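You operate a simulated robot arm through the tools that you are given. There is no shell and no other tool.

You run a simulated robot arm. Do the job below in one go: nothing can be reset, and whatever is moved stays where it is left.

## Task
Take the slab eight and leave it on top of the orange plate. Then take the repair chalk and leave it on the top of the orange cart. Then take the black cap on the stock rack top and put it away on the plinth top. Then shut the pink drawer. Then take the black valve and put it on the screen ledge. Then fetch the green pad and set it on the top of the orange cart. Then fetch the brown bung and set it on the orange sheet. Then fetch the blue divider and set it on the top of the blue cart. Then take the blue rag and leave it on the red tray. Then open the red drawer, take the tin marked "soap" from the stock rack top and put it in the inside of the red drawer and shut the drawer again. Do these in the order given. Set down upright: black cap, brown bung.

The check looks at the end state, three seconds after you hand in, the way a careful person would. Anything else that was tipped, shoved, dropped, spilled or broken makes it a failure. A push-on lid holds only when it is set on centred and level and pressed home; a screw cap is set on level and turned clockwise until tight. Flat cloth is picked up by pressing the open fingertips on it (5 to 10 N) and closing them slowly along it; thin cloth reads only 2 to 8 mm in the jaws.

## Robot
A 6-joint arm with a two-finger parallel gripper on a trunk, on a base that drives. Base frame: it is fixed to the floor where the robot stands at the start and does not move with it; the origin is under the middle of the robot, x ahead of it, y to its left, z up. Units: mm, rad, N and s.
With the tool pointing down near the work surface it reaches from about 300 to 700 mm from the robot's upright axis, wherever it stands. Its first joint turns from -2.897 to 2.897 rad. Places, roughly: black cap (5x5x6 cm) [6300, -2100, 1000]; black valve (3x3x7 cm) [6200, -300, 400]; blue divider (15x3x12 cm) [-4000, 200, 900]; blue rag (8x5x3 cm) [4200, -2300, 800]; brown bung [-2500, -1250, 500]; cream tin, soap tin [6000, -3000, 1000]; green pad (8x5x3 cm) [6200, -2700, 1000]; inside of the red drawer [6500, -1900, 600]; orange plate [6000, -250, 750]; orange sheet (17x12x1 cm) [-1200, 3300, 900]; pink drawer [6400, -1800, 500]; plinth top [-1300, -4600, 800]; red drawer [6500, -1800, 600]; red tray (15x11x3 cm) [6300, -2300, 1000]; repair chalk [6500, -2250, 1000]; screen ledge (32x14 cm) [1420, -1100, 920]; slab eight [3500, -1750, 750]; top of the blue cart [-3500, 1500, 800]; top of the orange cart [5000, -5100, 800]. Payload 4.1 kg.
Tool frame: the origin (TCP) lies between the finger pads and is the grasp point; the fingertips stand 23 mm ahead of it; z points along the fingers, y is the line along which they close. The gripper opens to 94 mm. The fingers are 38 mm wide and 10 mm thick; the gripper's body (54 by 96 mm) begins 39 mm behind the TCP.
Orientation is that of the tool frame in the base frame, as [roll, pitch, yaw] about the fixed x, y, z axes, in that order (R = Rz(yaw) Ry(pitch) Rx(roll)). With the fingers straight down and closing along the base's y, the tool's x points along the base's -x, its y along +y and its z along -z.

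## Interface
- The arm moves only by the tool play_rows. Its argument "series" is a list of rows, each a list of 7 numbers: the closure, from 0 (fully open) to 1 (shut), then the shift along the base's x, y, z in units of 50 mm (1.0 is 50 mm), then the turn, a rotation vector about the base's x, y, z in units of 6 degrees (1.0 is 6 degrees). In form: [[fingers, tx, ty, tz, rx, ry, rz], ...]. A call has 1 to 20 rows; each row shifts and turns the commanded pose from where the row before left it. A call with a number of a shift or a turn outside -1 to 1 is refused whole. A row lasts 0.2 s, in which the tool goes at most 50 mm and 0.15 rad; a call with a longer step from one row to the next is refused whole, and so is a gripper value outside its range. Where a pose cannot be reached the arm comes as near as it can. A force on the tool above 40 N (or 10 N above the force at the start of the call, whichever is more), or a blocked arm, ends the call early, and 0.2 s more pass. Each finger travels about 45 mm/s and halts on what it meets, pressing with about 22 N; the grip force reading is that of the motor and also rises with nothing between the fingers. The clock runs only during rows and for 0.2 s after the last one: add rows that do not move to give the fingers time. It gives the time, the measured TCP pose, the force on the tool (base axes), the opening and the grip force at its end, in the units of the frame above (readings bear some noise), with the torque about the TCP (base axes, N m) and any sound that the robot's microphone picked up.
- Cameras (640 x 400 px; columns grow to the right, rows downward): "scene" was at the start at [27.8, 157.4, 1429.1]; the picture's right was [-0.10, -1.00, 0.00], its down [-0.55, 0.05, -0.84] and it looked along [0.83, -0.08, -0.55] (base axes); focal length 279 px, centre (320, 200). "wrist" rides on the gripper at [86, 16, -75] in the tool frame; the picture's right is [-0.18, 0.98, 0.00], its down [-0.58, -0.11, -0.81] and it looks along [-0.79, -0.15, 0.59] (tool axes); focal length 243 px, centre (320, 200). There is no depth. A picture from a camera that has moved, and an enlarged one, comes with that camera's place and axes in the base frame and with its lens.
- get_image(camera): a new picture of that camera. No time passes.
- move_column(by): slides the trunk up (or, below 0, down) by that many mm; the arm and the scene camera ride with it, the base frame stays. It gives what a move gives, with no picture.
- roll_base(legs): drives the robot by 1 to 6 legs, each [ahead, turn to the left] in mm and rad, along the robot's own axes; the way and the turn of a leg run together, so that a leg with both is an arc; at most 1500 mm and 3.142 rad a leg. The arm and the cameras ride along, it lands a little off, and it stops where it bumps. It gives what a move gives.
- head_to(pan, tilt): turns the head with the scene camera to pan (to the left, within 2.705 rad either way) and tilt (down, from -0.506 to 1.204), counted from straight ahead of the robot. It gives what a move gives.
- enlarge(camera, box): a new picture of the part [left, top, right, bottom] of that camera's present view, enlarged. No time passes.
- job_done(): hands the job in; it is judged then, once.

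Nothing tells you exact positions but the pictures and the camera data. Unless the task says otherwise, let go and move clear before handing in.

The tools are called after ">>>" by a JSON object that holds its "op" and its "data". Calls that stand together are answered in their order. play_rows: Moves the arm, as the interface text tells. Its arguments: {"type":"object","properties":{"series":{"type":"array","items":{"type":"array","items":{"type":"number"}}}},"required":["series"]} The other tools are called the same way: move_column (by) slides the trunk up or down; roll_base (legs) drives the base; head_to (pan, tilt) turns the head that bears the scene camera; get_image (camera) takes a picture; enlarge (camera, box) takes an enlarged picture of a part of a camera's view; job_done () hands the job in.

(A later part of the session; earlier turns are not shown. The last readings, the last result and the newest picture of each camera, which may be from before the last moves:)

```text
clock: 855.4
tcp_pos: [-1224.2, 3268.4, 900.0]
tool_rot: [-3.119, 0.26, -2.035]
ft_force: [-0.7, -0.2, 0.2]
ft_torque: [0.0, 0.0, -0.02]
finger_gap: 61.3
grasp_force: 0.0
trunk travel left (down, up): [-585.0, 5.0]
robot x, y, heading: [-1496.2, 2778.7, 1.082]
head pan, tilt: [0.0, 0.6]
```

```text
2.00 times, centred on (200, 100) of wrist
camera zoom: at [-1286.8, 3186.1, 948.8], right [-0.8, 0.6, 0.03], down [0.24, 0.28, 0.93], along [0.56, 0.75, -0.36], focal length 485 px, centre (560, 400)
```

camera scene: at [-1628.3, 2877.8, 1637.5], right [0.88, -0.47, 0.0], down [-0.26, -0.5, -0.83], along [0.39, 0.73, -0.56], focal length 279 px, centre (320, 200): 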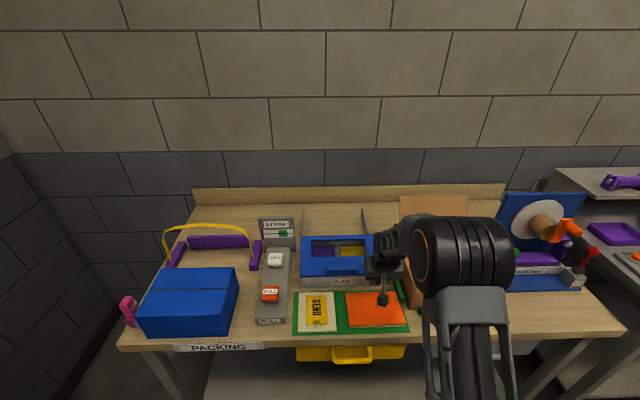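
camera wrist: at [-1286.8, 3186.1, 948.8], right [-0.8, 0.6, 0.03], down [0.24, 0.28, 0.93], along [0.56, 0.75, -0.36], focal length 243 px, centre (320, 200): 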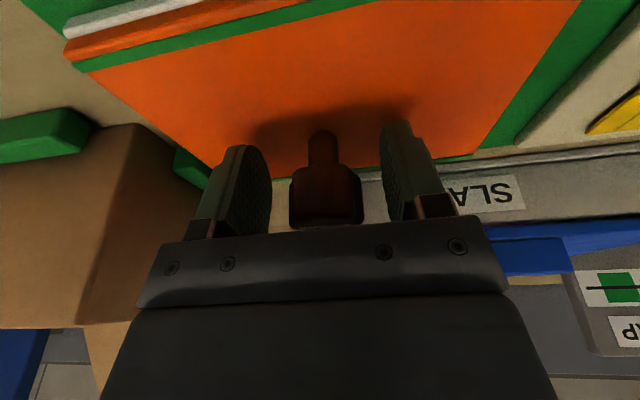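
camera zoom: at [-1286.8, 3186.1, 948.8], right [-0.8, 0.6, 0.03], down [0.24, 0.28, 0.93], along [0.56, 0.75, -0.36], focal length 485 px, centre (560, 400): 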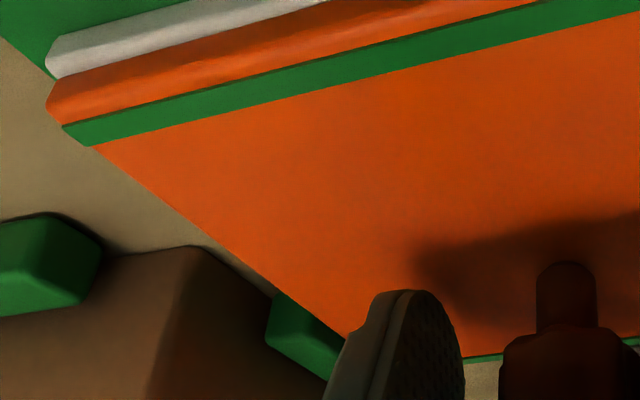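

The sheet now shows green edge lines with the bung standing on it. Retreating upward along the tool axis.

>>> {"op": "play_rows", "data": {"series": [[0.3, -0.023, -0.046, 0.19, 0, 0, 0], [0.3, -0.06, -0.12, 0.5, 0, 0, 0], [0.2, -0.093, -0.185, 0.773, 0, 0, 0], [0, -0.093, -0.185, 0.773, 0, 0, 0], [0, -0.093, -0.185, 0.773, 0, 0, 0], [0, -0.2, -0.4, 0.3, 0, 0, 0]]}}

>>> {"op": "enlarge", "data": {"camera": "scene", "box": [290, 240, 450, 340]}}

>>> {"op": "get_image", "data": {"camera": "wrist"}}

```text
clock: 856.8
tcp_pos: [-1253.3, 3212.3, 1065.8]
tool_rot: [-3.119, 0.262, -2.036]
ft_force: [-0.8, -0.2, 0.5]
ft_torque: [0.0, -0.03, -0.02]
finger_gap: 94.3
grasp_force: 0.1
trunk travel left (down, up): [-585.0, 5.0]
robot x, y, heading: [-1493.5, 2773.7, 1.082]
head pan, tilt: [0.0, 0.6]
```

```text
4.00 times, centred on (370, 290) of scene
camera zoom: at [-1628.5, 2877.3, 1637.5], right [0.88, -0.47, 0.0], down [-0.26, -0.5, -0.83], along [0.39, 0.73, -0.56], focal length 1114 px, centre (120, -160)
```

zoom: 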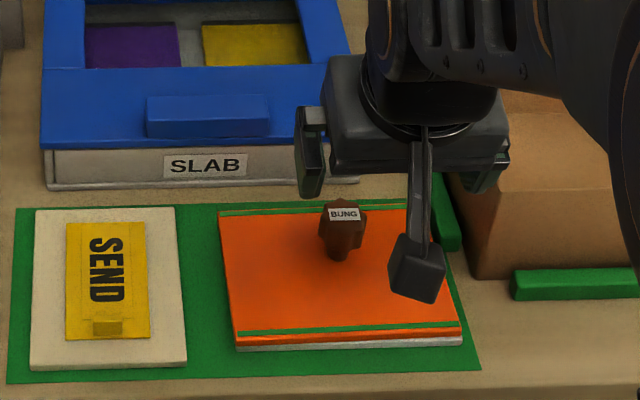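

```text
taken
camera wrist: at [-1315.8, 3129.6, 1114.8], right [-0.8, 0.6, 0.03], down [0.24, 0.27, 0.93], along [0.56, 0.75, -0.36], focal length 243 px, centre (320, 200)
```

wrist: 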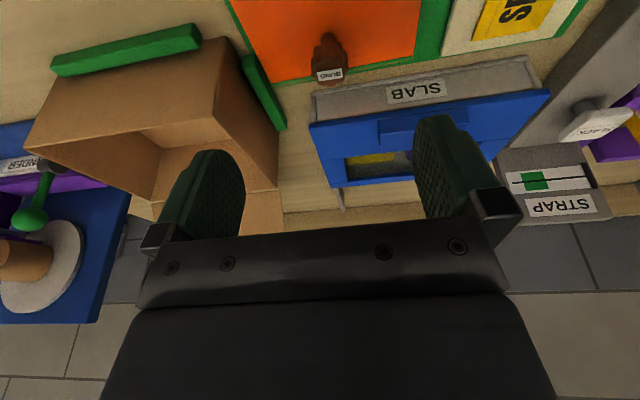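

The bung stands upright on the orange sheet. I'll bring the tool back to vertical, back off, and go look for the blue divider.

>>> {"op": "play_rows", "data": {"series": [[0, 0, 0, 0.3, -0.713, 0.438, 0], [0, 0, 0, 0.3, -0.713, 0.438, 0], [0, 0, 0, 0.3, -0.713, 0.438, 0], [0, 0, 0, 0, 0, 0, 0]]}}

>>> {"op": "roll_base", "data": {"legs": [[-220, 0], [0, 2.877], [679, 0], [0, 0.25]]}}

>>> {"op": "head_to", "data": {"pan": -0.2, "tilt": 0.4}}

>>> {"op": "get_image", "data": {"camera": "scene"}}

```text
clock: 857.8
tcp_pos: [-1253.8, 3213.9, 1111.1]
tool_rot: [-3.141, -0.001, -2.038]
ft_force: [-0.7, -0.7, -0.1]
ft_torque: [0.0, 0.03, -0.01]
finger_gap: 93.9
grasp_force: 0.1
trunk travel left (down, up): [-585.0, 5.0]
robot x, y, heading: [-1496.7, 2776.4, 1.079]
head pan, tilt: [0.0, 0.6]
```

```text
clock: 870.5
tcp_pos: [-2301.4, 1649.6, 1111.5]
tool_rot: [-3.14, -0.001, 1.093]
ft_force: [-0.7, 0.1, 0.4]
ft_torque: [-0.01, 0.01, 0.0]
finger_gap: 93.8
grasp_force: 0.0
trunk travel left (down, up): [-585.0, 5.0]
robot x, y, heading: [-2058.0, 2083.2, -2.071]
head pan, tilt: [0.0, 0.6]
```

```text
clock: 871.2
tcp_pos: [-2301.2, 1647.8, 1109.6]
tool_rot: [-3.139, -0.001, 1.095]
ft_force: [-0.4, 0.0, 0.1]
ft_torque: [0.03, 0.01, 0.01]
finger_gap: 93.8
grasp_force: 0.0
trunk travel left (down, up): [-585.0, 5.0]
robot x, y, heading: [-2060.9, 2082.5, -2.07]
head pan, tilt: [-0.201, 0.4]
```

```text
taken
camera scene: at [-1941.7, 1986.2, 1655.7], right [-0.77, 0.64, 0.0], down [0.25, 0.3, -0.92], along [-0.59, -0.71, -0.39], focal length 279 px, centre (320, 200)
```

scene: 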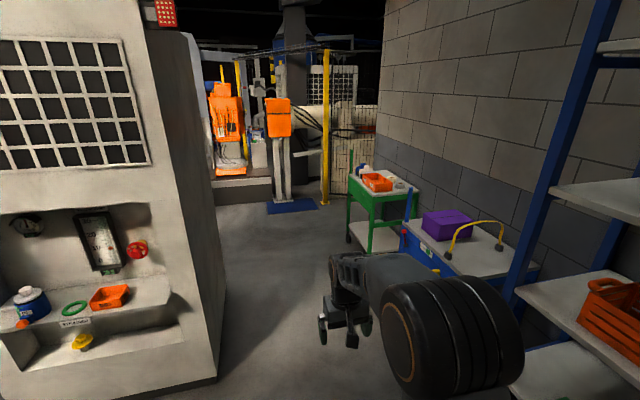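

>>> {"op": "enlarge", "data": {"camera": "scene", "box": [330, 140, 530, 290]}}

```text
2.67 times, centred on (430, 215) of scene
camera zoom: at [-1941.7, 1986.2, 1655.7], right [-0.77, 0.64, 0.0], down [0.25, 0.3, -0.92], along [-0.59, -0.71, -0.39], focal length 743 px, centre (27, 160)
```

zoom: 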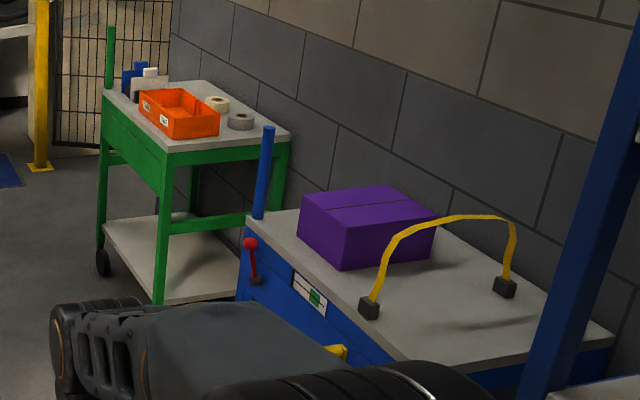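

>>> {"op": "roll_base", "data": {"legs": [[0, -0.016], [1500, 0], [150, 0], [0, -1.2]]}}

>>> {"op": "move_column", "data": {"by": -110}}

>>> {"op": "head_to", "data": {"pan": 0.0, "tilt": 0.45}}

>>> {"op": "get_image", "data": {"camera": "scene"}}

```text
clock: 882.9
tcp_pos: [-3362.0, 721.5, 1109.9]
tool_rot: [-3.141, 0.0, -0.114]
ft_force: [0.3, 0.8, 0.8]
ft_torque: [0.02, 0.0, -0.01]
finger_gap: 94.2
grasp_force: 0.0
trunk travel left (down, up): [-585.0, 5.0]
robot x, y, heading: [-2866.0, 645.7, 3.0]
head pan, tilt: [-0.201, 0.4]
```

```text
clock: 884.3
tcp_pos: [-3361.5, 721.9, 1000.2]
tool_rot: [-3.139, 0.002, -0.115]
ft_force: [1.1, 0.0, -0.5]
ft_torque: [-0.01, 0.0, 0.03]
finger_gap: 94.2
grasp_force: 0.1
trunk travel left (down, up): [-475.0, 115.0]
robot x, y, heading: [-2865.4, 644.9, 3.007]
head pan, tilt: [-0.201, 0.4]
```

```text
clock: 885.1
tcp_pos: [-3362.4, 721.3, 1000.3]
tool_rot: [-3.141, 0.0, -0.115]
ft_force: [-0.4, 0.0, 1.2]
ft_torque: [0.03, -0.01, 0.04]
finger_gap: 94.0
grasp_force: 0.0
trunk travel left (down, up): [-475.0, 115.0]
robot x, y, heading: [-2864.7, 646.1, 3.007]
head pan, tilt: [0.0, 0.45]
```

```text
taken
camera scene: at [-2922.4, 485.8, 1541.1], right [0.14, 0.99, 0.0], down [0.43, -0.06, -0.9], along [-0.89, 0.12, -0.44], focal length 279 px, centre (320, 200)
```

scene: 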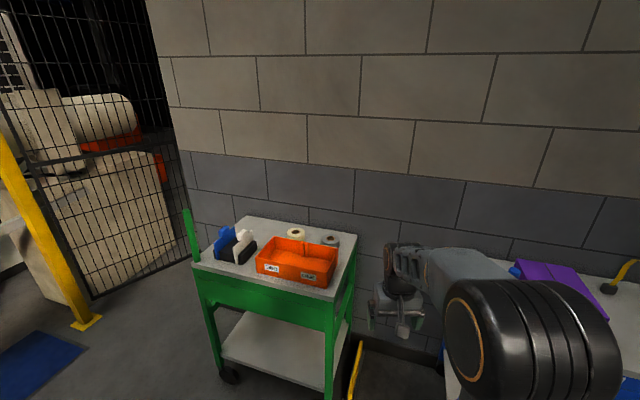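

>>> {"op": "enlarge", "data": {"camera": "scene", "box": [180, 200, 360, 312]}}

```text
3.56 times, centred on (270, 256) of scene
camera zoom: at [-2922.4, 485.8, 1541.1], right [0.14, 0.99, 0.0], down [0.43, -0.06, -0.9], along [-0.89, 0.12, -0.44], focal length 991 px, centre (498, 1)
```

zoom: 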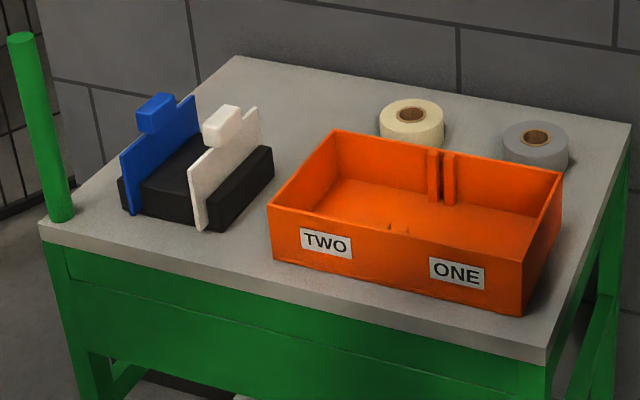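

The blue divider stands in a black holder on the green cart, with a small handle block on top at about (-3904, 233). I'll raise the trunk for clearance over the cart's green post and drive to face the cart.

>>> {"op": "move_column", "data": {"by": 110}}

>>> {"op": "roll_base", "data": {"legs": [[0, 1.14], [832, 0], [0, -1.461]]}}

>>> {"op": "head_to", "data": {"pan": 0.0, "tilt": 0.6}}

>>> {"op": "get_image", "data": {"camera": "scene"}}

>>> {"op": "enlarge", "data": {"camera": "scene", "box": [220, 180, 420, 305]}}

```text
clock: 886.5
tcp_pos: [-3362.0, 720.9, 1110.5]
tool_rot: [-3.14, 0.0, -0.114]
ft_force: [0.1, 0.0, -0.6]
ft_torque: [0.04, 0.02, 0.02]
finger_gap: 93.7
grasp_force: 0.1
trunk travel left (down, up): [-585.0, 5.0]
robot x, y, heading: [-2866.2, 646.0, 3.005]
head pan, tilt: [0.0, 0.45]
```

```text
clock: 897.3
tcp_pos: [-3757.2, 165.8, 1110.7]
tool_rot: [-3.139, 0.001, -0.424]
ft_force: [1.0, 0.3, 0.2]
ft_torque: [0.03, 0.05, 0.0]
finger_gap: 93.9
grasp_force: 0.1
trunk travel left (down, up): [-585.0, 5.0]
robot x, y, heading: [-3307.0, -56.2, 2.696]
head pan, tilt: [0.0, 0.45]
```

```text
clock: 898.0
tcp_pos: [-3758.2, 165.9, 1110.9]
tool_rot: [-3.137, 0.0, -0.424]
ft_force: [-0.1, -0.4, 0.4]
ft_torque: [0.0, -0.02, -0.01]
finger_gap: 93.9
grasp_force: 0.1
trunk travel left (down, up): [-585.0, 5.0]
robot x, y, heading: [-3311.5, -57.1, 2.703]
head pan, tilt: [0.0, 0.6]
```

```text
taken
camera scene: at [-3407.1, -192.8, 1637.6], right [0.43, 0.9, 0.0], down [0.51, -0.24, -0.83], along [-0.75, 0.35, -0.56], focal length 279 px, centre (320, 200)
```

scene: 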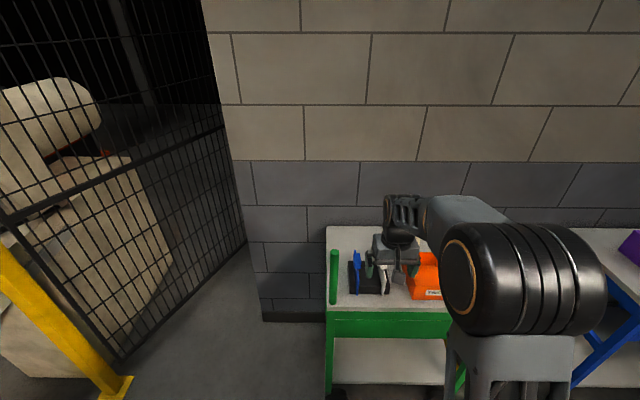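

```text
3.20 times, centred on (320, 242) of scene
camera zoom: at [-3407.1, -192.8, 1637.6], right [0.43, 0.9, 0.0], down [0.51, -0.24, -0.83], along [-0.75, 0.35, -0.56], focal length 892 px, centre (320, 64)
```

zoom: 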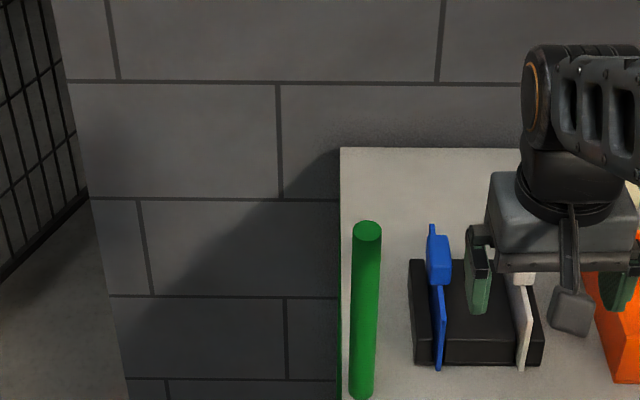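

>>> {"op": "enlarge", "data": {"camera": "scene", "box": [330, 235, 410, 300]}}

>>> {"op": "get_image", "data": {"camera": "wrist"}}

```text
6.15 times, centred on (370, 268) of scene
camera zoom: at [-3407.1, -192.8, 1637.6], right [0.43, 0.9, 0.0], down [0.51, -0.24, -0.83], along [-0.75, 0.35, -0.56], focal length 1715 px, centre (12, -215)
```

zoom: 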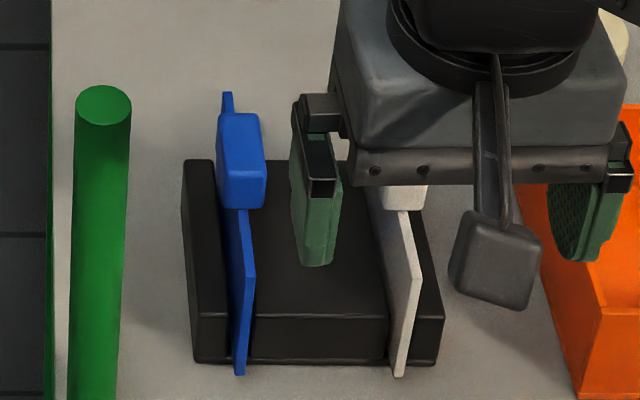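

```text
taken
camera wrist: at [-3685.0, 116.7, 1184.6], right [-0.57, -0.82, 0.0], down [-0.49, 0.34, 0.81], along [-0.66, 0.46, -0.59], focal length 243 px, centre (320, 200)
```

wrist: 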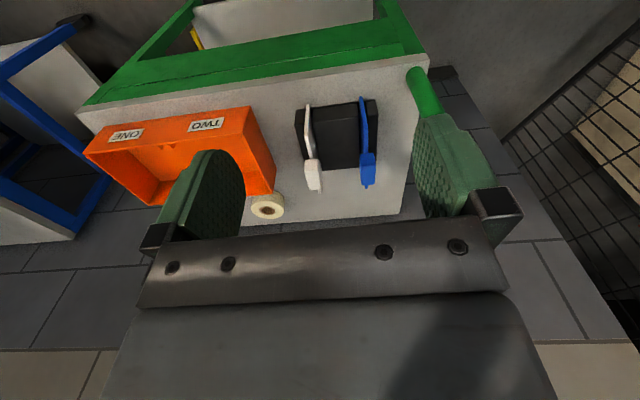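

The divider's handle block is about 29×27×45 mm at (-3965, 216), z 893–938. I'll turn the gripper 89° so it closes along the plate (camera away from the green post) and drive 150 mm closer.

>>> {"op": "play_rows", "data": {"series": [[0.2, 0, 0, 0, 0, 0, 0.989], [0.2, 0, 0, 0, 0, 0, 0.989], [0.2, 0, 0, 0, 0, 0, 0.989], [0.2, 0, 0, 0, 0, 0, 0.989], [0.2, 0, 0, 0, 0, 0, 0.989], [0.2, 0, 0, 0, 0, 0, 0.989], [0.2, 0, 0, 0, 0, 0, 0.989], [0.2, 0, 0, 0, 0, 0, 0.989], [0.2, 0, 0, 0, 0, 0, 0.989], [0.2, 0, 0, 0, 0, 0, 0.989], [0.2, 0, 0, 0, 0, 0, 0.989], [0.2, 0, 0, 0, 0, 0, 0.989], [0.2, 0, 0, 0, 0, 0, 0.989], [0.2, 0, 0, 0, 0, 0, 0.989], [0.2, 0, 0, 0, 0, 0, 0.989]]}}

>>> {"op": "roll_base", "data": {"legs": [[150, 0]]}}

>>> {"op": "get_image", "data": {"camera": "wrist"}}

>>> {"op": "enlarge", "data": {"camera": "scene", "box": [300, 210, 460, 330]}}

```text
clock: 901.2
tcp_pos: [-3756.7, 166.8, 1110.4]
tool_rot: [-3.139, -0.001, 1.131]
ft_force: [0.4, -1.1, 0.3]
ft_torque: [0.03, -0.01, 0.0]
finger_gap: 75.2
grasp_force: 0.1
trunk travel left (down, up): [-585.0, 5.0]
robot x, y, heading: [-3312.6, -55.9, 2.696]
head pan, tilt: [0.0, 0.6]
```

```text
clock: 902.6
tcp_pos: [-3892.8, 230.9, 1110.2]
tool_rot: [3.141, -0.001, 1.129]
ft_force: [-0.5, -0.3, -0.2]
ft_torque: [-0.04, 0.0, 0.0]
finger_gap: 75.2
grasp_force: 0.0
trunk travel left (down, up): [-585.0, 5.0]
robot x, y, heading: [-3445.9, 8.0, 2.699]
head pan, tilt: [0.0, 0.6]
```

```text
taken
camera wrist: at [-3841.0, 302.9, 1184.2], right [0.81, -0.59, 0.0], down [-0.35, -0.48, 0.81], along [-0.47, -0.65, -0.59], focal length 243 px, centre (320, 200)
```

wrist: 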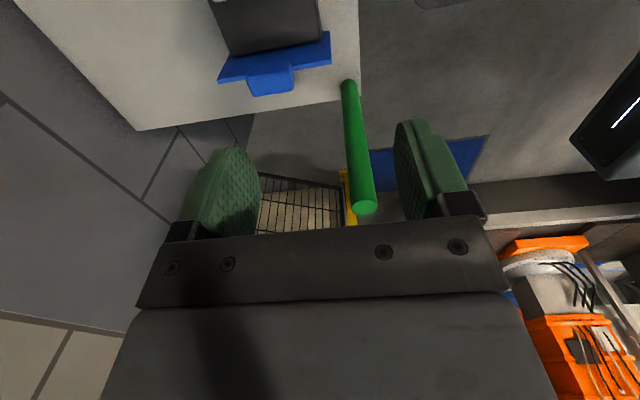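

```text
3.33 times, centred on (380, 270) of scene
camera zoom: at [-3543.0, -128.1, 1637.5], right [0.43, 0.9, 0.0], down [0.51, -0.24, -0.82], along [-0.74, 0.35, -0.57], focal length 929 px, centre (120, -33)
```

zoom: 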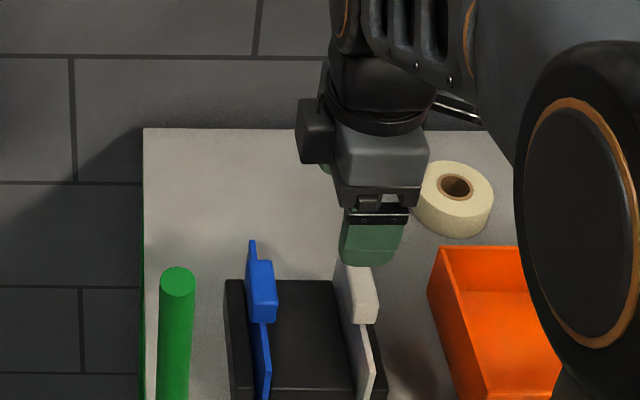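

>>> {"op": "play_rows", "data": {"series": [[0.2, -0.742, -0.129, 0, 0, 0, 0], [0.2, -0.742, -0.129, 0, 0, 0, 0], [0.2, 0, 0, -0.7, 0, 0, 0], [0.2, 0, 0, -0.8, 0, 0, 0], [0.2, 0, 0, -0.7, 0, 0, 0], [0.2, 0, 0, 0, 0, 0, 0]]}}

>>> {"op": "get_image", "data": {"camera": "wrist"}}

>>> {"op": "enlarge", "data": {"camera": "scene", "box": [300, 210, 460, 330]}}

```text
clock: 904.0
tcp_pos: [-3966.9, 216.8, 1000.9]
tool_rot: [-3.139, -0.001, 1.131]
ft_force: [0.0, 0.6, 0.4]
ft_torque: [0.02, -0.01, -0.04]
finger_gap: 75.1
grasp_force: 0.0
trunk travel left (down, up): [-585.0, 5.0]
robot x, y, heading: [-3445.6, 9.7, 2.705]
head pan, tilt: [0.0, 0.6]
```

```text
taken
camera wrist: at [-3913.4, 288.6, 1074.8], right [0.81, -0.59, 0.0], down [-0.35, -0.48, 0.81], along [-0.47, -0.65, -0.59], focal length 243 px, centre (320, 200)
```

wrist: 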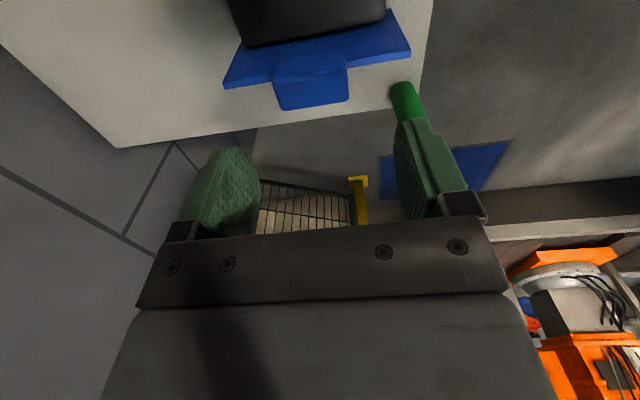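

```text
3.33 times, centred on (380, 270) of scene
camera zoom: at [-3542.1, -128.6, 1637.5], right [0.43, 0.9, 0.0], down [0.51, -0.24, -0.83], along [-0.74, 0.35, -0.56], focal length 929 px, centre (120, -33)
```

zoom: 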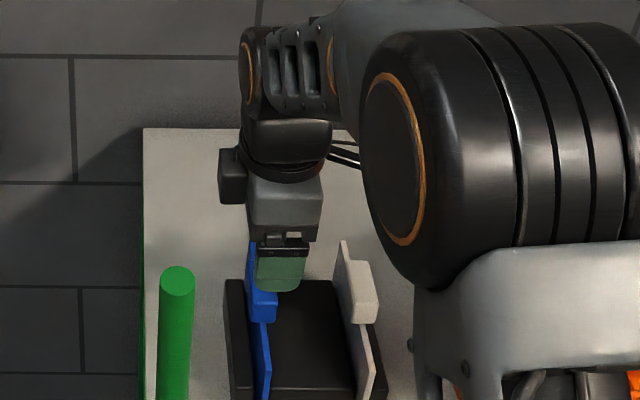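

>>> {"op": "enlarge", "data": {"camera": "wrist", "box": [200, 0, 440, 150]}}

```text
2.67 times, centred on (320, 75) of wrist
camera zoom: at [-3913.4, 288.6, 1074.8], right [0.81, -0.59, 0.0], down [-0.35, -0.48, 0.81], along [-0.47, -0.65, -0.59], focal length 647 px, centre (320, 533)
```

zoom: 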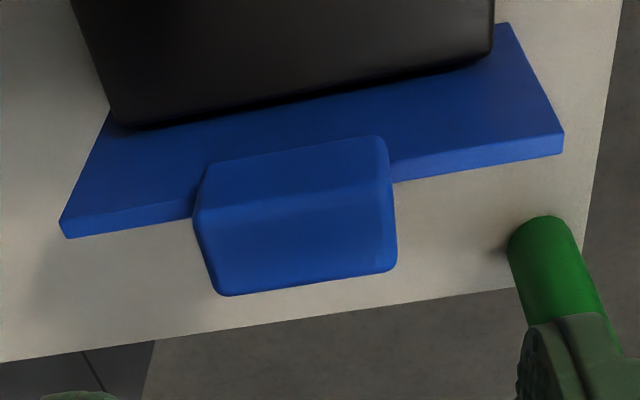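

>>> {"op": "play_rows", "data": {"series": [[0.2, -0.054, 0.026, -0.5, 0, 0, 0], [0.2, 0, 0, -0.5, 0, 0, 0], [0.2, 0, 0, -0.4, 0, 0, 0], [0.2, 0, 0, -0.2, 0, 0, 0], [0.2, 0, 0, 0, 0, 0, 0]]}}

>>> {"op": "get_image", "data": {"camera": "wrist"}}

>>> {"op": "enlarge", "data": {"camera": "scene", "box": [300, 210, 460, 330]}}

```text
clock: 905.2
tcp_pos: [-3969.2, 219.7, 920.9]
tool_rot: [-3.14, 0.0, 1.129]
ft_force: [0.3, -0.4, -0.1]
ft_torque: [0.01, -0.01, 0.0]
finger_gap: 75.2
grasp_force: 0.0
trunk travel left (down, up): [-585.0, 5.0]
robot x, y, heading: [-3446.7, 6.7, 2.701]
head pan, tilt: [0.0, 0.6]
```

```text
taken
camera wrist: at [-3917.4, 290.6, 994.5], right [0.81, -0.59, 0.0], down [-0.35, -0.48, 0.81], along [-0.47, -0.65, -0.59], focal length 243 px, centre (320, 200)
```

wrist: 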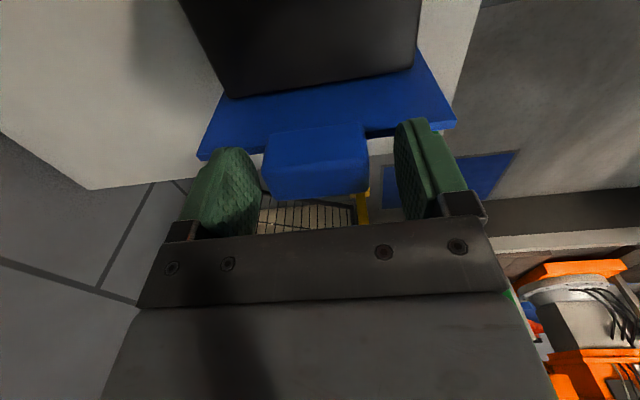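

```text
3.33 times, centred on (380, 270) of scene
camera zoom: at [-3542.1, -128.6, 1637.5], right [0.43, 0.9, 0.0], down [0.51, -0.24, -0.83], along [-0.74, 0.35, -0.56], focal length 929 px, centre (120, -33)
```

zoom: 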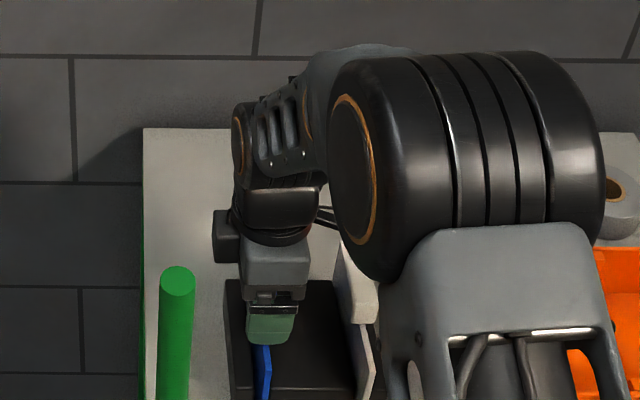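

>>> {"op": "play_rows", "data": {"series": [[0.35, 0, 0, 0, 0, 0, 0], [0.5, 0, 0, 0, 0, 0, 0], [0.7, 0, 0, 0, 0, 0, 0], [1, 0, 0, 0, 0, 0, 0], [1, 0, 0, 0, 0, 0, 0], [1, 0, 0, 0, 0, 0, 0]]}}

>>> {"op": "get_image", "data": {"camera": "wrist"}}

```text
clock: 906.6
tcp_pos: [-3968.8, 218.8, 919.7]
tool_rot: [3.141, -0.001, 1.129]
ft_force: [0.0, -0.1, -0.2]
ft_torque: [-0.01, 0.03, -0.04]
finger_gap: 49.6
grasp_force: 22.1
trunk travel left (down, up): [-585.0, 5.0]
robot x, y, heading: [-3442.9, 8.4, 2.699]
head pan, tilt: [0.0, 0.6]
```

```text
taken
camera wrist: at [-3917.3, 290.6, 994.6], right [0.81, -0.59, 0.0], down [-0.35, -0.48, 0.81], along [-0.47, -0.65, -0.59], focal length 243 px, centre (320, 200)
```

wrist: 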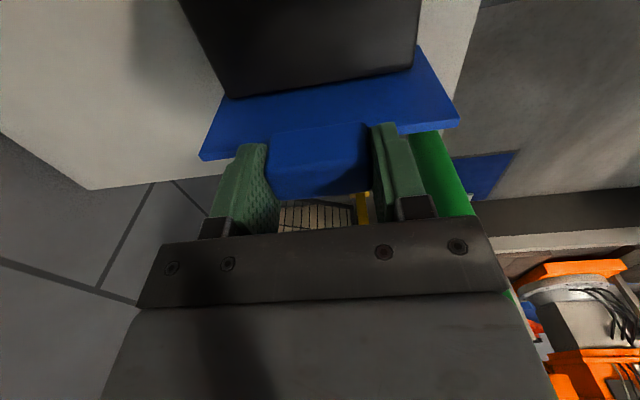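

Handle gripped (49.6 mm). Lifting it straight out of its slot.

>>> {"op": "play_rows", "data": {"series": [[1, 0, 0, 0.2, 0, 0, 0], [1, 0, 0, 0.4, 0, 0, 0], [1, 0, 0, 0.5, 0, 0, 0], [1, 0, 0, 0.7, 0, 0, 0], [1, 0, 0, 0.8, 0, 0, 0], [1, 0, 0, 0.8, 0, 0, 0], [1, 0, 0, 0.6, 0, 0, 0], [1, 0, 0, 0, 0, 0, 0]]}}

>>> {"op": "get_image", "data": {"camera": "wrist"}}

>>> {"op": "get_image", "data": {"camera": "scene"}}

```text
clock: 908.4
tcp_pos: [-3968.9, 219.4, 1121.7]
tool_rot: [3.141, 0.0, 1.13]
ft_force: [0.1, -0.1, -1.0]
ft_torque: [-0.01, -0.02, 0.04]
finger_gap: 49.8
grasp_force: 22.0
trunk travel left (down, up): [-585.0, 5.0]
robot x, y, heading: [-3445.6, 11.3, 2.698]
head pan, tilt: [0.0, 0.6]
```

```text
taken
camera wrist: at [-3917.3, 290.9, 1195.8], right [0.81, -0.59, 0.0], down [-0.35, -0.48, 0.81], along [-0.47, -0.65, -0.59], focal length 243 px, centre (320, 200)
```

wrist: 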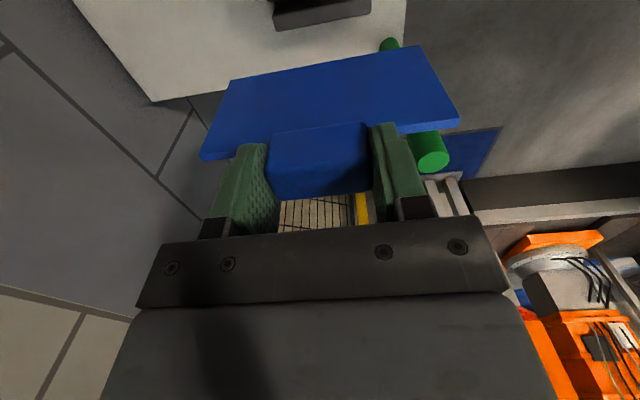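

```text
taken
camera scene: at [-3542.2, -128.6, 1637.5], right [0.43, 0.9, 0.0], down [0.51, -0.24, -0.83], along [-0.74, 0.35, -0.56], focal length 279 px, centre (320, 200)
```

scene: 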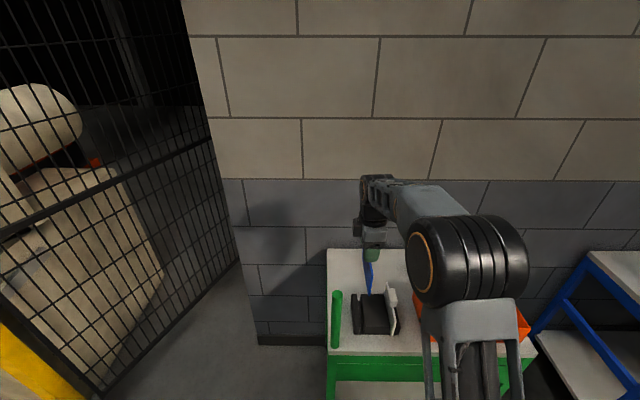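

The divider is out of its slot. I'll back off and drive to face the blue cart.

>>> {"op": "roll_base", "data": {"legs": [[-200, 0], [0, -1.58], [1330, 0], [0, 1.56]]}}

>>> {"op": "head_to", "data": {"pan": 0.0, "tilt": 0.55}}

>>> {"op": "get_image", "data": {"camera": "scene"}}

>>> {"op": "get_image", "data": {"camera": "wrist"}}

```text
clock: 923.9
tcp_pos: [-3216.7, 1340.6, 1121.1]
tool_rot: [-3.139, 0.0, 1.128]
ft_force: [0.3, 0.4, -0.5]
ft_torque: [-0.03, 0.01, -0.01]
finger_gap: 49.4
grasp_force: 22.1
trunk travel left (down, up): [-585.0, 5.0]
robot x, y, heading: [-2690.4, 1127.8, 2.694]
head pan, tilt: [0.0, 0.6]
```

```text
clock: 924.6
tcp_pos: [-3216.6, 1340.0, 1121.3]
tool_rot: [-3.141, 0.0, 1.129]
ft_force: [-0.6, -0.7, -0.8]
ft_torque: [-0.01, -0.01, 0.01]
finger_gap: 49.3
grasp_force: 22.4
trunk travel left (down, up): [-585.0, 5.0]
robot x, y, heading: [-2689.9, 1131.0, 2.699]
head pan, tilt: [0.0, 0.55]
```

```text
taken
camera scene: at [-2790.6, 993.5, 1642.0], right [0.43, 0.9, 0.0], down [0.47, -0.22, -0.85], along [-0.77, 0.37, -0.52], focal length 279 px, centre (320, 200)
```

scene: 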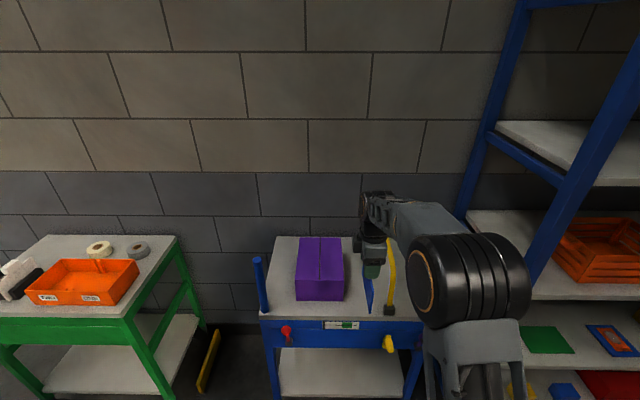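

```text
taken
camera wrist: at [-3164.6, 1412.3, 1195.4], right [0.81, -0.59, 0.0], down [-0.35, -0.48, 0.81], along [-0.47, -0.65, -0.59], focal length 243 px, centre (320, 200)
```

wrist: 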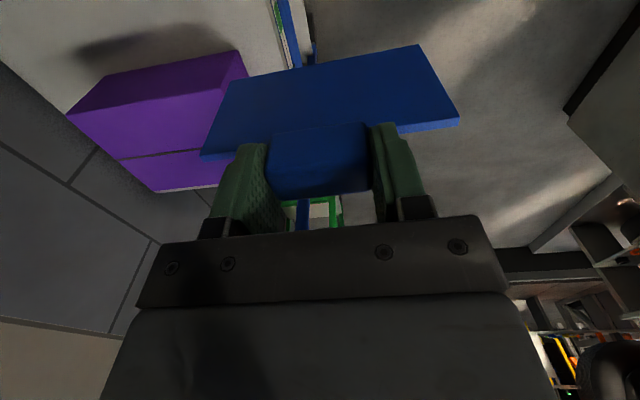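

>>> {"op": "play_rows", "data": {"series": [[1, -0.38, -0.8, 0, 0, 0, 0], [1, -0.38, -0.8, 0, 0, 0, 0], [1, -0.38, -0.8, 0, 0, 0, 0], [1, -0.38, -0.8, 0, 0, 0, 0], [1, -0.38, -0.8, 0, 0, 0, 0], [1, -0.38, -0.8, 0, 0, 0, 0]]}}

>>> {"op": "get_image", "data": {"camera": "scene"}}

>>> {"op": "enlarge", "data": {"camera": "scene", "box": [240, 210, 480, 360]}}

```text
clock: 926.0
tcp_pos: [-3330.5, 1099.8, 1118.8]
tool_rot: [-3.141, 0.0, 1.128]
ft_force: [-0.3, -0.4, -0.5]
ft_torque: [0.01, -0.01, -0.01]
finger_gap: 49.2
grasp_force: 21.6
trunk travel left (down, up): [-585.0, 5.0]
robot x, y, heading: [-2693.7, 1130.1, 2.701]
head pan, tilt: [0.0, 0.55]
```

```text
taken
camera scene: at [-2791.2, 992.6, 1641.9], right [0.43, 0.9, 0.0], down [0.47, -0.22, -0.85], along [-0.77, 0.37, -0.52], focal length 279 px, centre (320, 200)
```

scene: 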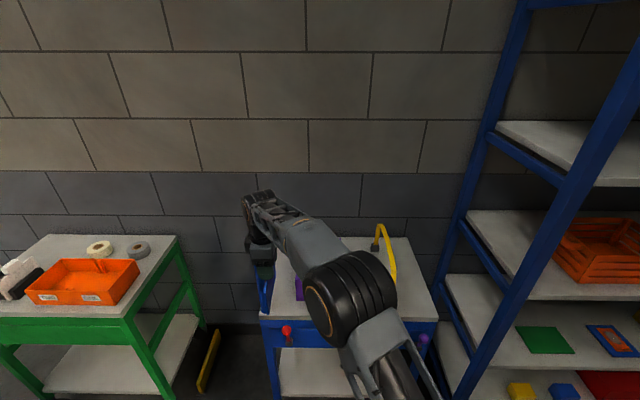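

```text
2.67 times, centred on (360, 285) of scene
camera zoom: at [-2791.2, 992.6, 1641.9], right [0.43, 0.9, 0.0], down [0.47, -0.22, -0.85], along [-0.77, 0.37, -0.52], focal length 743 px, centre (213, -27)
```

zoom: 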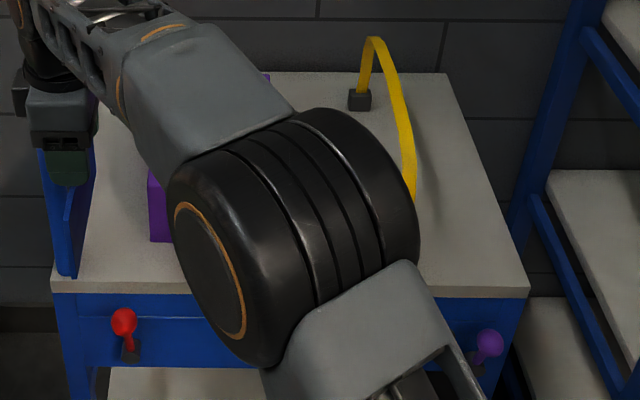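

The cart's free space is narrow: the purple box, a strap loop, and a corner post. I'll stand the divider in the strip in front of the purple box, leaning back slightly on it. First I'll move the arm clear of the post and turn the tool back to its normal yaw.

>>> {"op": "play_rows", "data": {"series": [[1, 0.4, 0.75, 0, 0, 0, 0], [1, 0.4, 0.75, 0, 0, 0, 0], [1, 0.4, 0.75, 0, 0, 0, 0], [1, 0, 0, 0, 0, 0, -0.989], [1, 0, 0, 0, 0, 0, -0.989], [1, 0, 0, 0, 0, 0, -0.989], [1, 0, 0, 0, 0, 0, -0.989], [1, 0, 0, 0, 0, 0, -0.989], [1, 0, 0, 0, 0, 0, -0.989], [1, 0, 0, 0, 0, 0, -0.989], [1, 0, 0, 0, 0, 0, -0.989], [1, 0, 0, 0, 0, 0, -0.989], [1, 0, 0, 0, 0, 0, -0.989], [1, 0, 0, 0, 0, 0, -0.989], [1, 0, 0, 0, 0, 0, -0.989], [1, 0, 0, 0, 0, 0, -0.989], [1, 0, 0, 0, 0, 0, -0.989], [1, 0, 0, 0, 0, 0, -0.989]]}}

>>> {"op": "get_image", "data": {"camera": "scene"}}

>>> {"op": "get_image", "data": {"camera": "wrist"}}

```text
clock: 929.8
tcp_pos: [-3269.3, 1212.9, 1121.8]
tool_rot: [-3.138, 0.0, -0.426]
ft_force: [-0.4, -0.1, -0.2]
ft_torque: [0.01, 0.01, 0.01]
finger_gap: 49.6
grasp_force: 21.9
trunk travel left (down, up): [-585.0, 5.0]
robot x, y, heading: [-2691.5, 1127.5, 2.701]
head pan, tilt: [0.0, 0.55]
```

```text
taken
camera scene: at [-2790.7, 993.4, 1642.0], right [0.43, 0.9, 0.0], down [0.47, -0.22, -0.85], along [-0.77, 0.37, -0.52], focal length 279 px, centre (320, 200)
```

scene: 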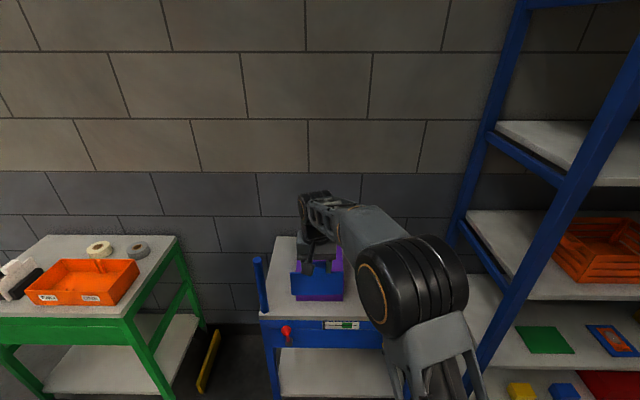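

```text
taken
camera wrist: at [-3198.2, 1162.9, 1195.6], right [-0.57, -0.82, 0.0], down [-0.49, 0.34, 0.81], along [-0.66, 0.46, -0.59], focal length 243 px, centre (320, 200)
```

wrist: 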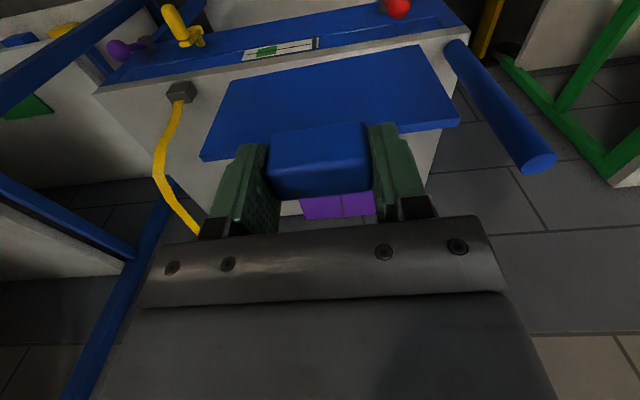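

>>> {"op": "roll_base", "data": {"legs": [[105, 0]]}}

>>> {"op": "head_to", "data": {"pan": 0.15, "tilt": 0.75}}

>>> {"op": "get_image", "data": {"camera": "scene"}}

>>> {"op": "get_image", "data": {"camera": "wrist"}}

```text
clock: 930.9
tcp_pos: [-3366.5, 1258.4, 1120.2]
tool_rot: [-3.14, -0.001, -0.424]
ft_force: [0.3, 0.3, -0.8]
ft_torque: [0.0, -0.01, -0.02]
finger_gap: 49.3
grasp_force: 22.1
trunk travel left (down, up): [-585.0, 5.0]
robot x, y, heading: [-2782.7, 1174.8, 2.698]
head pan, tilt: [0.0, 0.55]
```

```text
clock: 931.7
tcp_pos: [-3365.3, 1257.1, 1120.1]
tool_rot: [-3.14, 0.001, -0.425]
ft_force: [0.3, -0.1, 0.1]
ft_torque: [0.0, -0.01, 0.01]
finger_gap: 49.1
grasp_force: 22.2
trunk travel left (down, up): [-585.0, 5.0]
robot x, y, heading: [-2787.4, 1176.3, 2.699]
head pan, tilt: [0.15, 0.75]
```

```text
taken
camera scene: at [-2883.5, 1024.0, 1624.7], right [0.29, 0.96, 0.0], down [0.65, -0.2, -0.73], along [-0.7, 0.21, -0.68], focal length 279 px, centre (320, 200)
```

scene: 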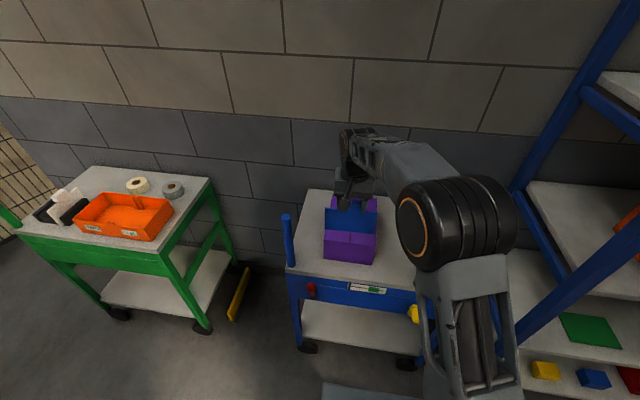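

```text
taken
camera wrist: at [-3292.7, 1208.3, 1195.4], right [-0.57, -0.82, 0.0], down [-0.49, 0.34, 0.81], along [-0.66, 0.46, -0.59], focal length 243 px, centre (320, 200)
```

wrist: 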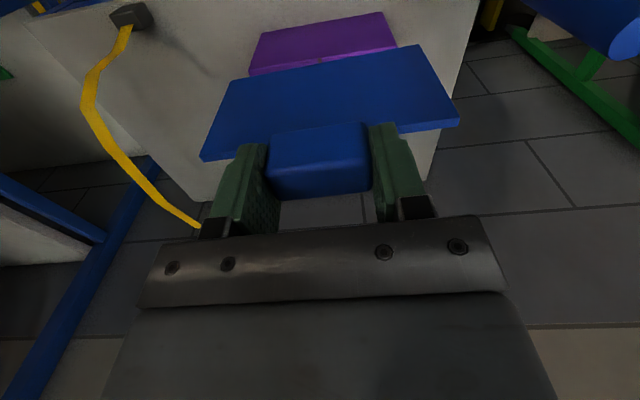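

>>> {"op": "enlarge", "data": {"camera": "scene", "box": [270, 170, 430, 290]}}

>>> {"op": "enlarge", "data": {"camera": "wrist", "box": [60, 0, 500, 180]}}

```text
3.33 times, centred on (350, 230) of scene
camera zoom: at [-2883.5, 1024.0, 1624.7], right [0.29, 0.96, 0.0], down [0.65, -0.2, -0.73], along [-0.7, 0.21, -0.68], focal length 929 px, centre (220, 100)
```

zoom: 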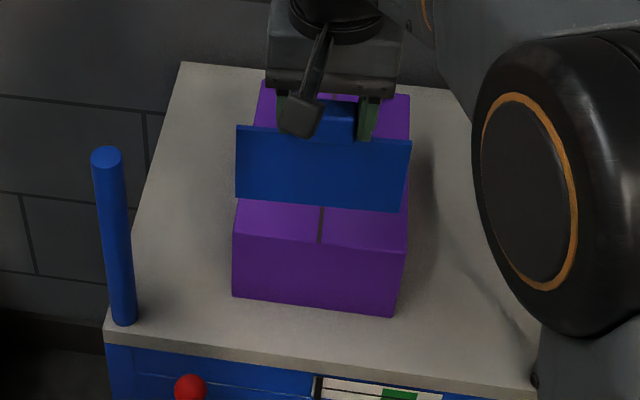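

```text
1.45 times, centred on (280, 90) of wrist
camera zoom: at [-3292.7, 1208.3, 1195.4], right [-0.57, -0.82, 0.0], down [-0.49, 0.34, 0.81], along [-0.66, 0.46, -0.59], focal length 353 px, centre (378, 360)
```

zoom: 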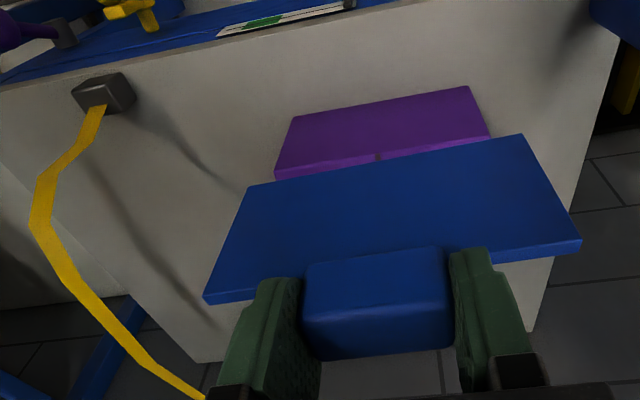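

The strip in front of the box is about 69 mm deep and the divider's bottom edge hangs 113 mm below the TCP. I'll tilt the top 8° toward the box and lower it into that strip.

>>> {"op": "play_rows", "data": {"series": [[1, -0.077, 0.119, 0, -0.284, -0.603, 0], [1, -0.077, 0.119, 0, -0.284, -0.603, 0], [1, 0, 0, -0.7, 0, 0, 0], [1, 0, 0, -0.8, 0, 0, 0], [1, 0, 0, -0.8, 0, 0, 0], [1, 0, 0, -0.8, 0, 0, 0], [1, 0, 0, 0, 0, 0, 0]]}}

>>> {"op": "enlarge", "data": {"camera": "scene", "box": [270, 170, 430, 290]}}

>>> {"op": "get_image", "data": {"camera": "wrist"}}

```text
clock: 933.3
tcp_pos: [-3373.4, 1270.7, 966.7]
tool_rot: [3.14, -0.14, -0.424]
ft_force: [0.8, 0.3, -0.2]
ft_torque: [0.04, -0.01, 0.0]
finger_gap: 49.6
grasp_force: 22.1
trunk travel left (down, up): [-585.0, 5.0]
robot x, y, heading: [-2786.9, 1178.9, 2.69]
head pan, tilt: [0.15, 0.75]
```

```text
3.33 times, centred on (350, 230) of scene
camera zoom: at [-2883.5, 1023.9, 1624.6], right [0.29, 0.96, 0.0], down [0.65, -0.2, -0.73], along [-0.7, 0.21, -0.68], focal length 929 px, centre (220, 100)
```

zoom: 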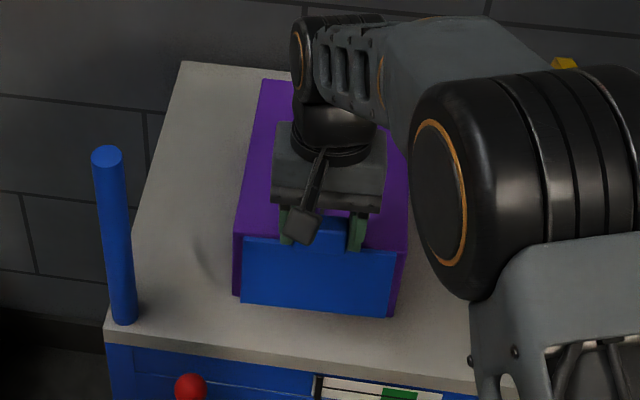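

```text
taken
camera wrist: at [-3311.4, 1224.8, 1051.8], right [-0.57, -0.82, -0.02], down [-0.58, 0.38, 0.72], along [-0.58, 0.42, -0.7], focal length 243 px, centre (320, 200)
```

wrist: 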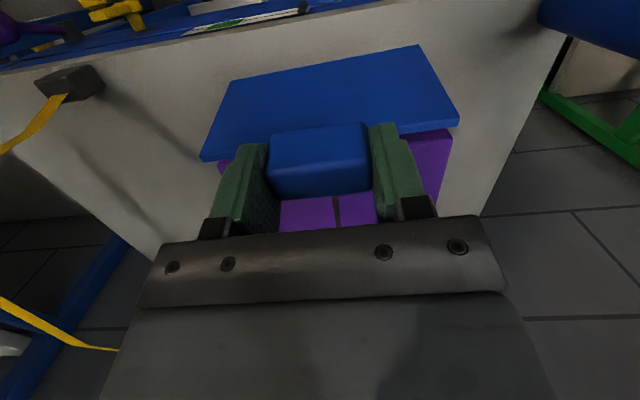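

>>> {"op": "play_rows", "data": {"series": [[1, 0, 0, -0.4, 0, 0, 0], [1, 0, 0, -0.25, 0, 0, 0], [1, 0, 0, 0, 0, 0, 0]]}}

>>> {"op": "enlarge", "data": {"camera": "scene", "box": [270, 170, 430, 290]}}

```text
clock: 934.1
tcp_pos: [-3374.3, 1269.6, 933.8]
tool_rot: [3.139, -0.14, -0.424]
ft_force: [0.3, 0.1, -1.5]
ft_torque: [0.02, 0.0, -0.03]
finger_gap: 49.4
grasp_force: 21.7
trunk travel left (down, up): [-585.0, 5.0]
robot x, y, heading: [-2786.8, 1179.0, 2.695]
head pan, tilt: [0.15, 0.75]
```

```text
3.33 times, centred on (350, 230) of scene
camera zoom: at [-2883.4, 1023.9, 1624.6], right [0.29, 0.96, 0.0], down [0.65, -0.2, -0.73], along [-0.7, 0.21, -0.68], focal length 929 px, centre (220, 100)
```

zoom: 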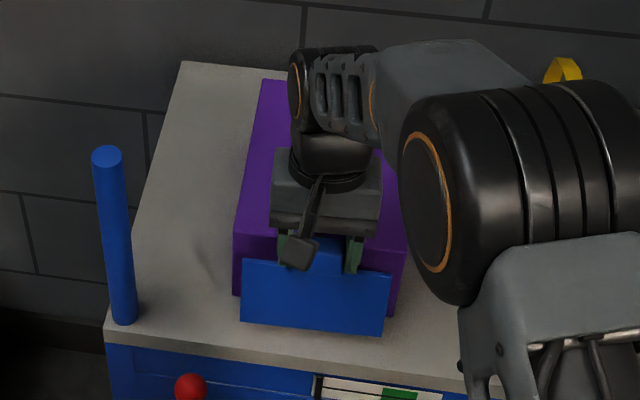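

>>> {"op": "play_rows", "data": {"series": [[1, 0, 0, -0.1, 0, 0, 0], [1, 0, 0, -0.06, 0, 0, 0], [1, 0, 0, 0, 0, 0, 0]]}}

```text
clock: 934.9
tcp_pos: [-3372.0, 1270.3, 924.1]
tool_rot: [-3.141, -0.139, -0.425]
ft_force: [-0.3, -0.3, 0.3]
ft_torque: [-0.02, 0.0, 0.03]
finger_gap: 49.6
grasp_force: 22.1
trunk travel left (down, up): [-585.0, 5.0]
robot x, y, heading: [-2785.5, 1175.9, 2.694]
head pan, tilt: [0.15, 0.75]
```

>>> {"op": "play_rows", "data": {"series": [[1, 0, 0, -0.05, 0, 0, 0], [1, 0, 0, -0.03, 0, 0, 0], [1, 0, 0, 0, 0, 0, 0]]}}

```text
clock: 935.7
tcp_pos: [-3372.7, 1270.3, 921.8]
tool_rot: [3.14, -0.142, -0.425]
ft_force: [0.1, -0.5, -0.2]
ft_torque: [0.02, 0.02, 0.04]
finger_gap: 49.6
grasp_force: 22.5
trunk travel left (down, up): [-585.0, 5.0]
robot x, y, heading: [-2786.4, 1175.9, 2.696]
head pan, tilt: [0.15, 0.75]
```

>>> {"op": "play_rows", "data": {"series": [[1, 0, 0, -0.05, 0, 0, 0], [1, 0, 0, -0.03, 0, 0, 0], [1, 0, 0, 0, 0, 0, 0]]}}

```text
clock: 936.5
tcp_pos: [-3372.8, 1270.5, 918.5]
tool_rot: [3.139, -0.14, -0.424]
ft_force: [0.5, 0.6, -0.6]
ft_torque: [0.01, 0.01, -0.01]
finger_gap: 49.1
grasp_force: 21.5
trunk travel left (down, up): [-585.0, 5.0]
robot x, y, heading: [-2786.3, 1174.3, 2.692]
head pan, tilt: [0.15, 0.75]
```

>>> {"op": "play_rows", "data": {"series": [[1, 0, 0, -0.05, 0, 0, 0], [1, 0, 0, -0.03, 0, 0, 0], [1, 0, 0, 0, 0, 0, 0]]}}

>>> {"op": "enlarge", "data": {"camera": "scene", "box": [270, 170, 430, 290]}}

>>> {"op": "get_image", "data": {"camera": "wrist"}}

```text
clock: 937.3
tcp_pos: [-3374.1, 1271.0, 913.3]
tool_rot: [3.139, -0.139, -0.423]
ft_force: [0.4, -0.4, -0.5]
ft_torque: [-0.01, 0.01, -0.03]
finger_gap: 49.2
grasp_force: 21.7
trunk travel left (down, up): [-585.0, 5.0]
robot x, y, heading: [-2786.4, 1177.0, 2.698]
head pan, tilt: [0.15, 0.75]
```

```text
3.33 times, centred on (350, 230) of scene
camera zoom: at [-2883.4, 1023.9, 1624.6], right [0.29, 0.96, 0.0], down [0.65, -0.2, -0.73], along [-0.7, 0.21, -0.68], focal length 929 px, centre (220, 100)
```

zoom: 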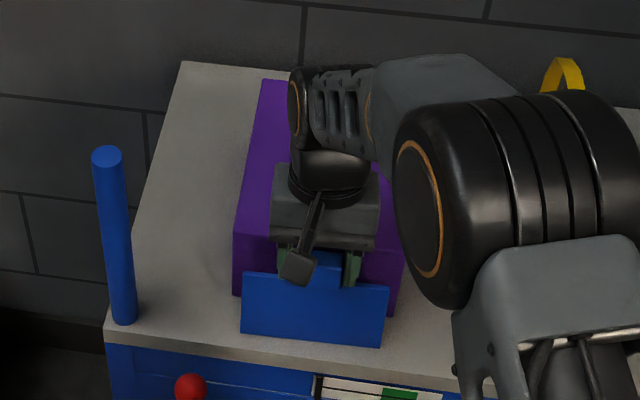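

```text
taken
camera wrist: at [-3310.8, 1225.1, 999.4], right [-0.57, -0.82, -0.02], down [-0.58, 0.38, 0.72], along [-0.58, 0.42, -0.7], focal length 243 px, centre (320, 200)
```

wrist: 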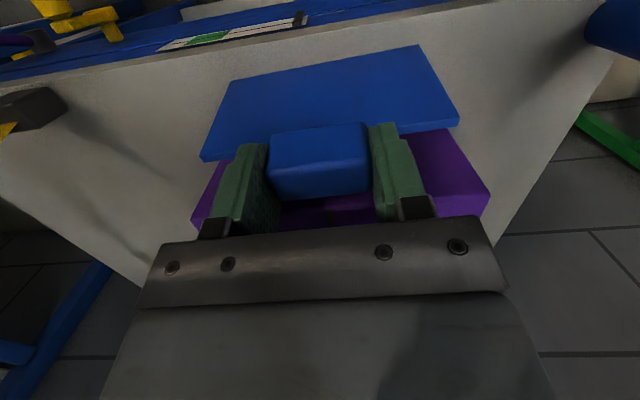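

>>> {"op": "play_rows", "data": {"series": [[1, -0.15, 0.07, 0, 0, 0, 0], [1, 0, 0, -0.06, 0, 0, 0], [1, 0, 0, 0, 0, 0, 0]]}}

```text
clock: 938.1
tcp_pos: [-3379.6, 1273.8, 912.4]
tool_rot: [3.14, -0.138, -0.424]
ft_force: [0.7, -2.0, 13.4]
ft_torque: [-0.01, -0.41, -0.06]
finger_gap: 49.4
grasp_force: 21.9
trunk travel left (down, up): [-585.0, 5.0]
robot x, y, heading: [-2783.8, 1177.7, 2.699]
head pan, tilt: [0.15, 0.75]
```

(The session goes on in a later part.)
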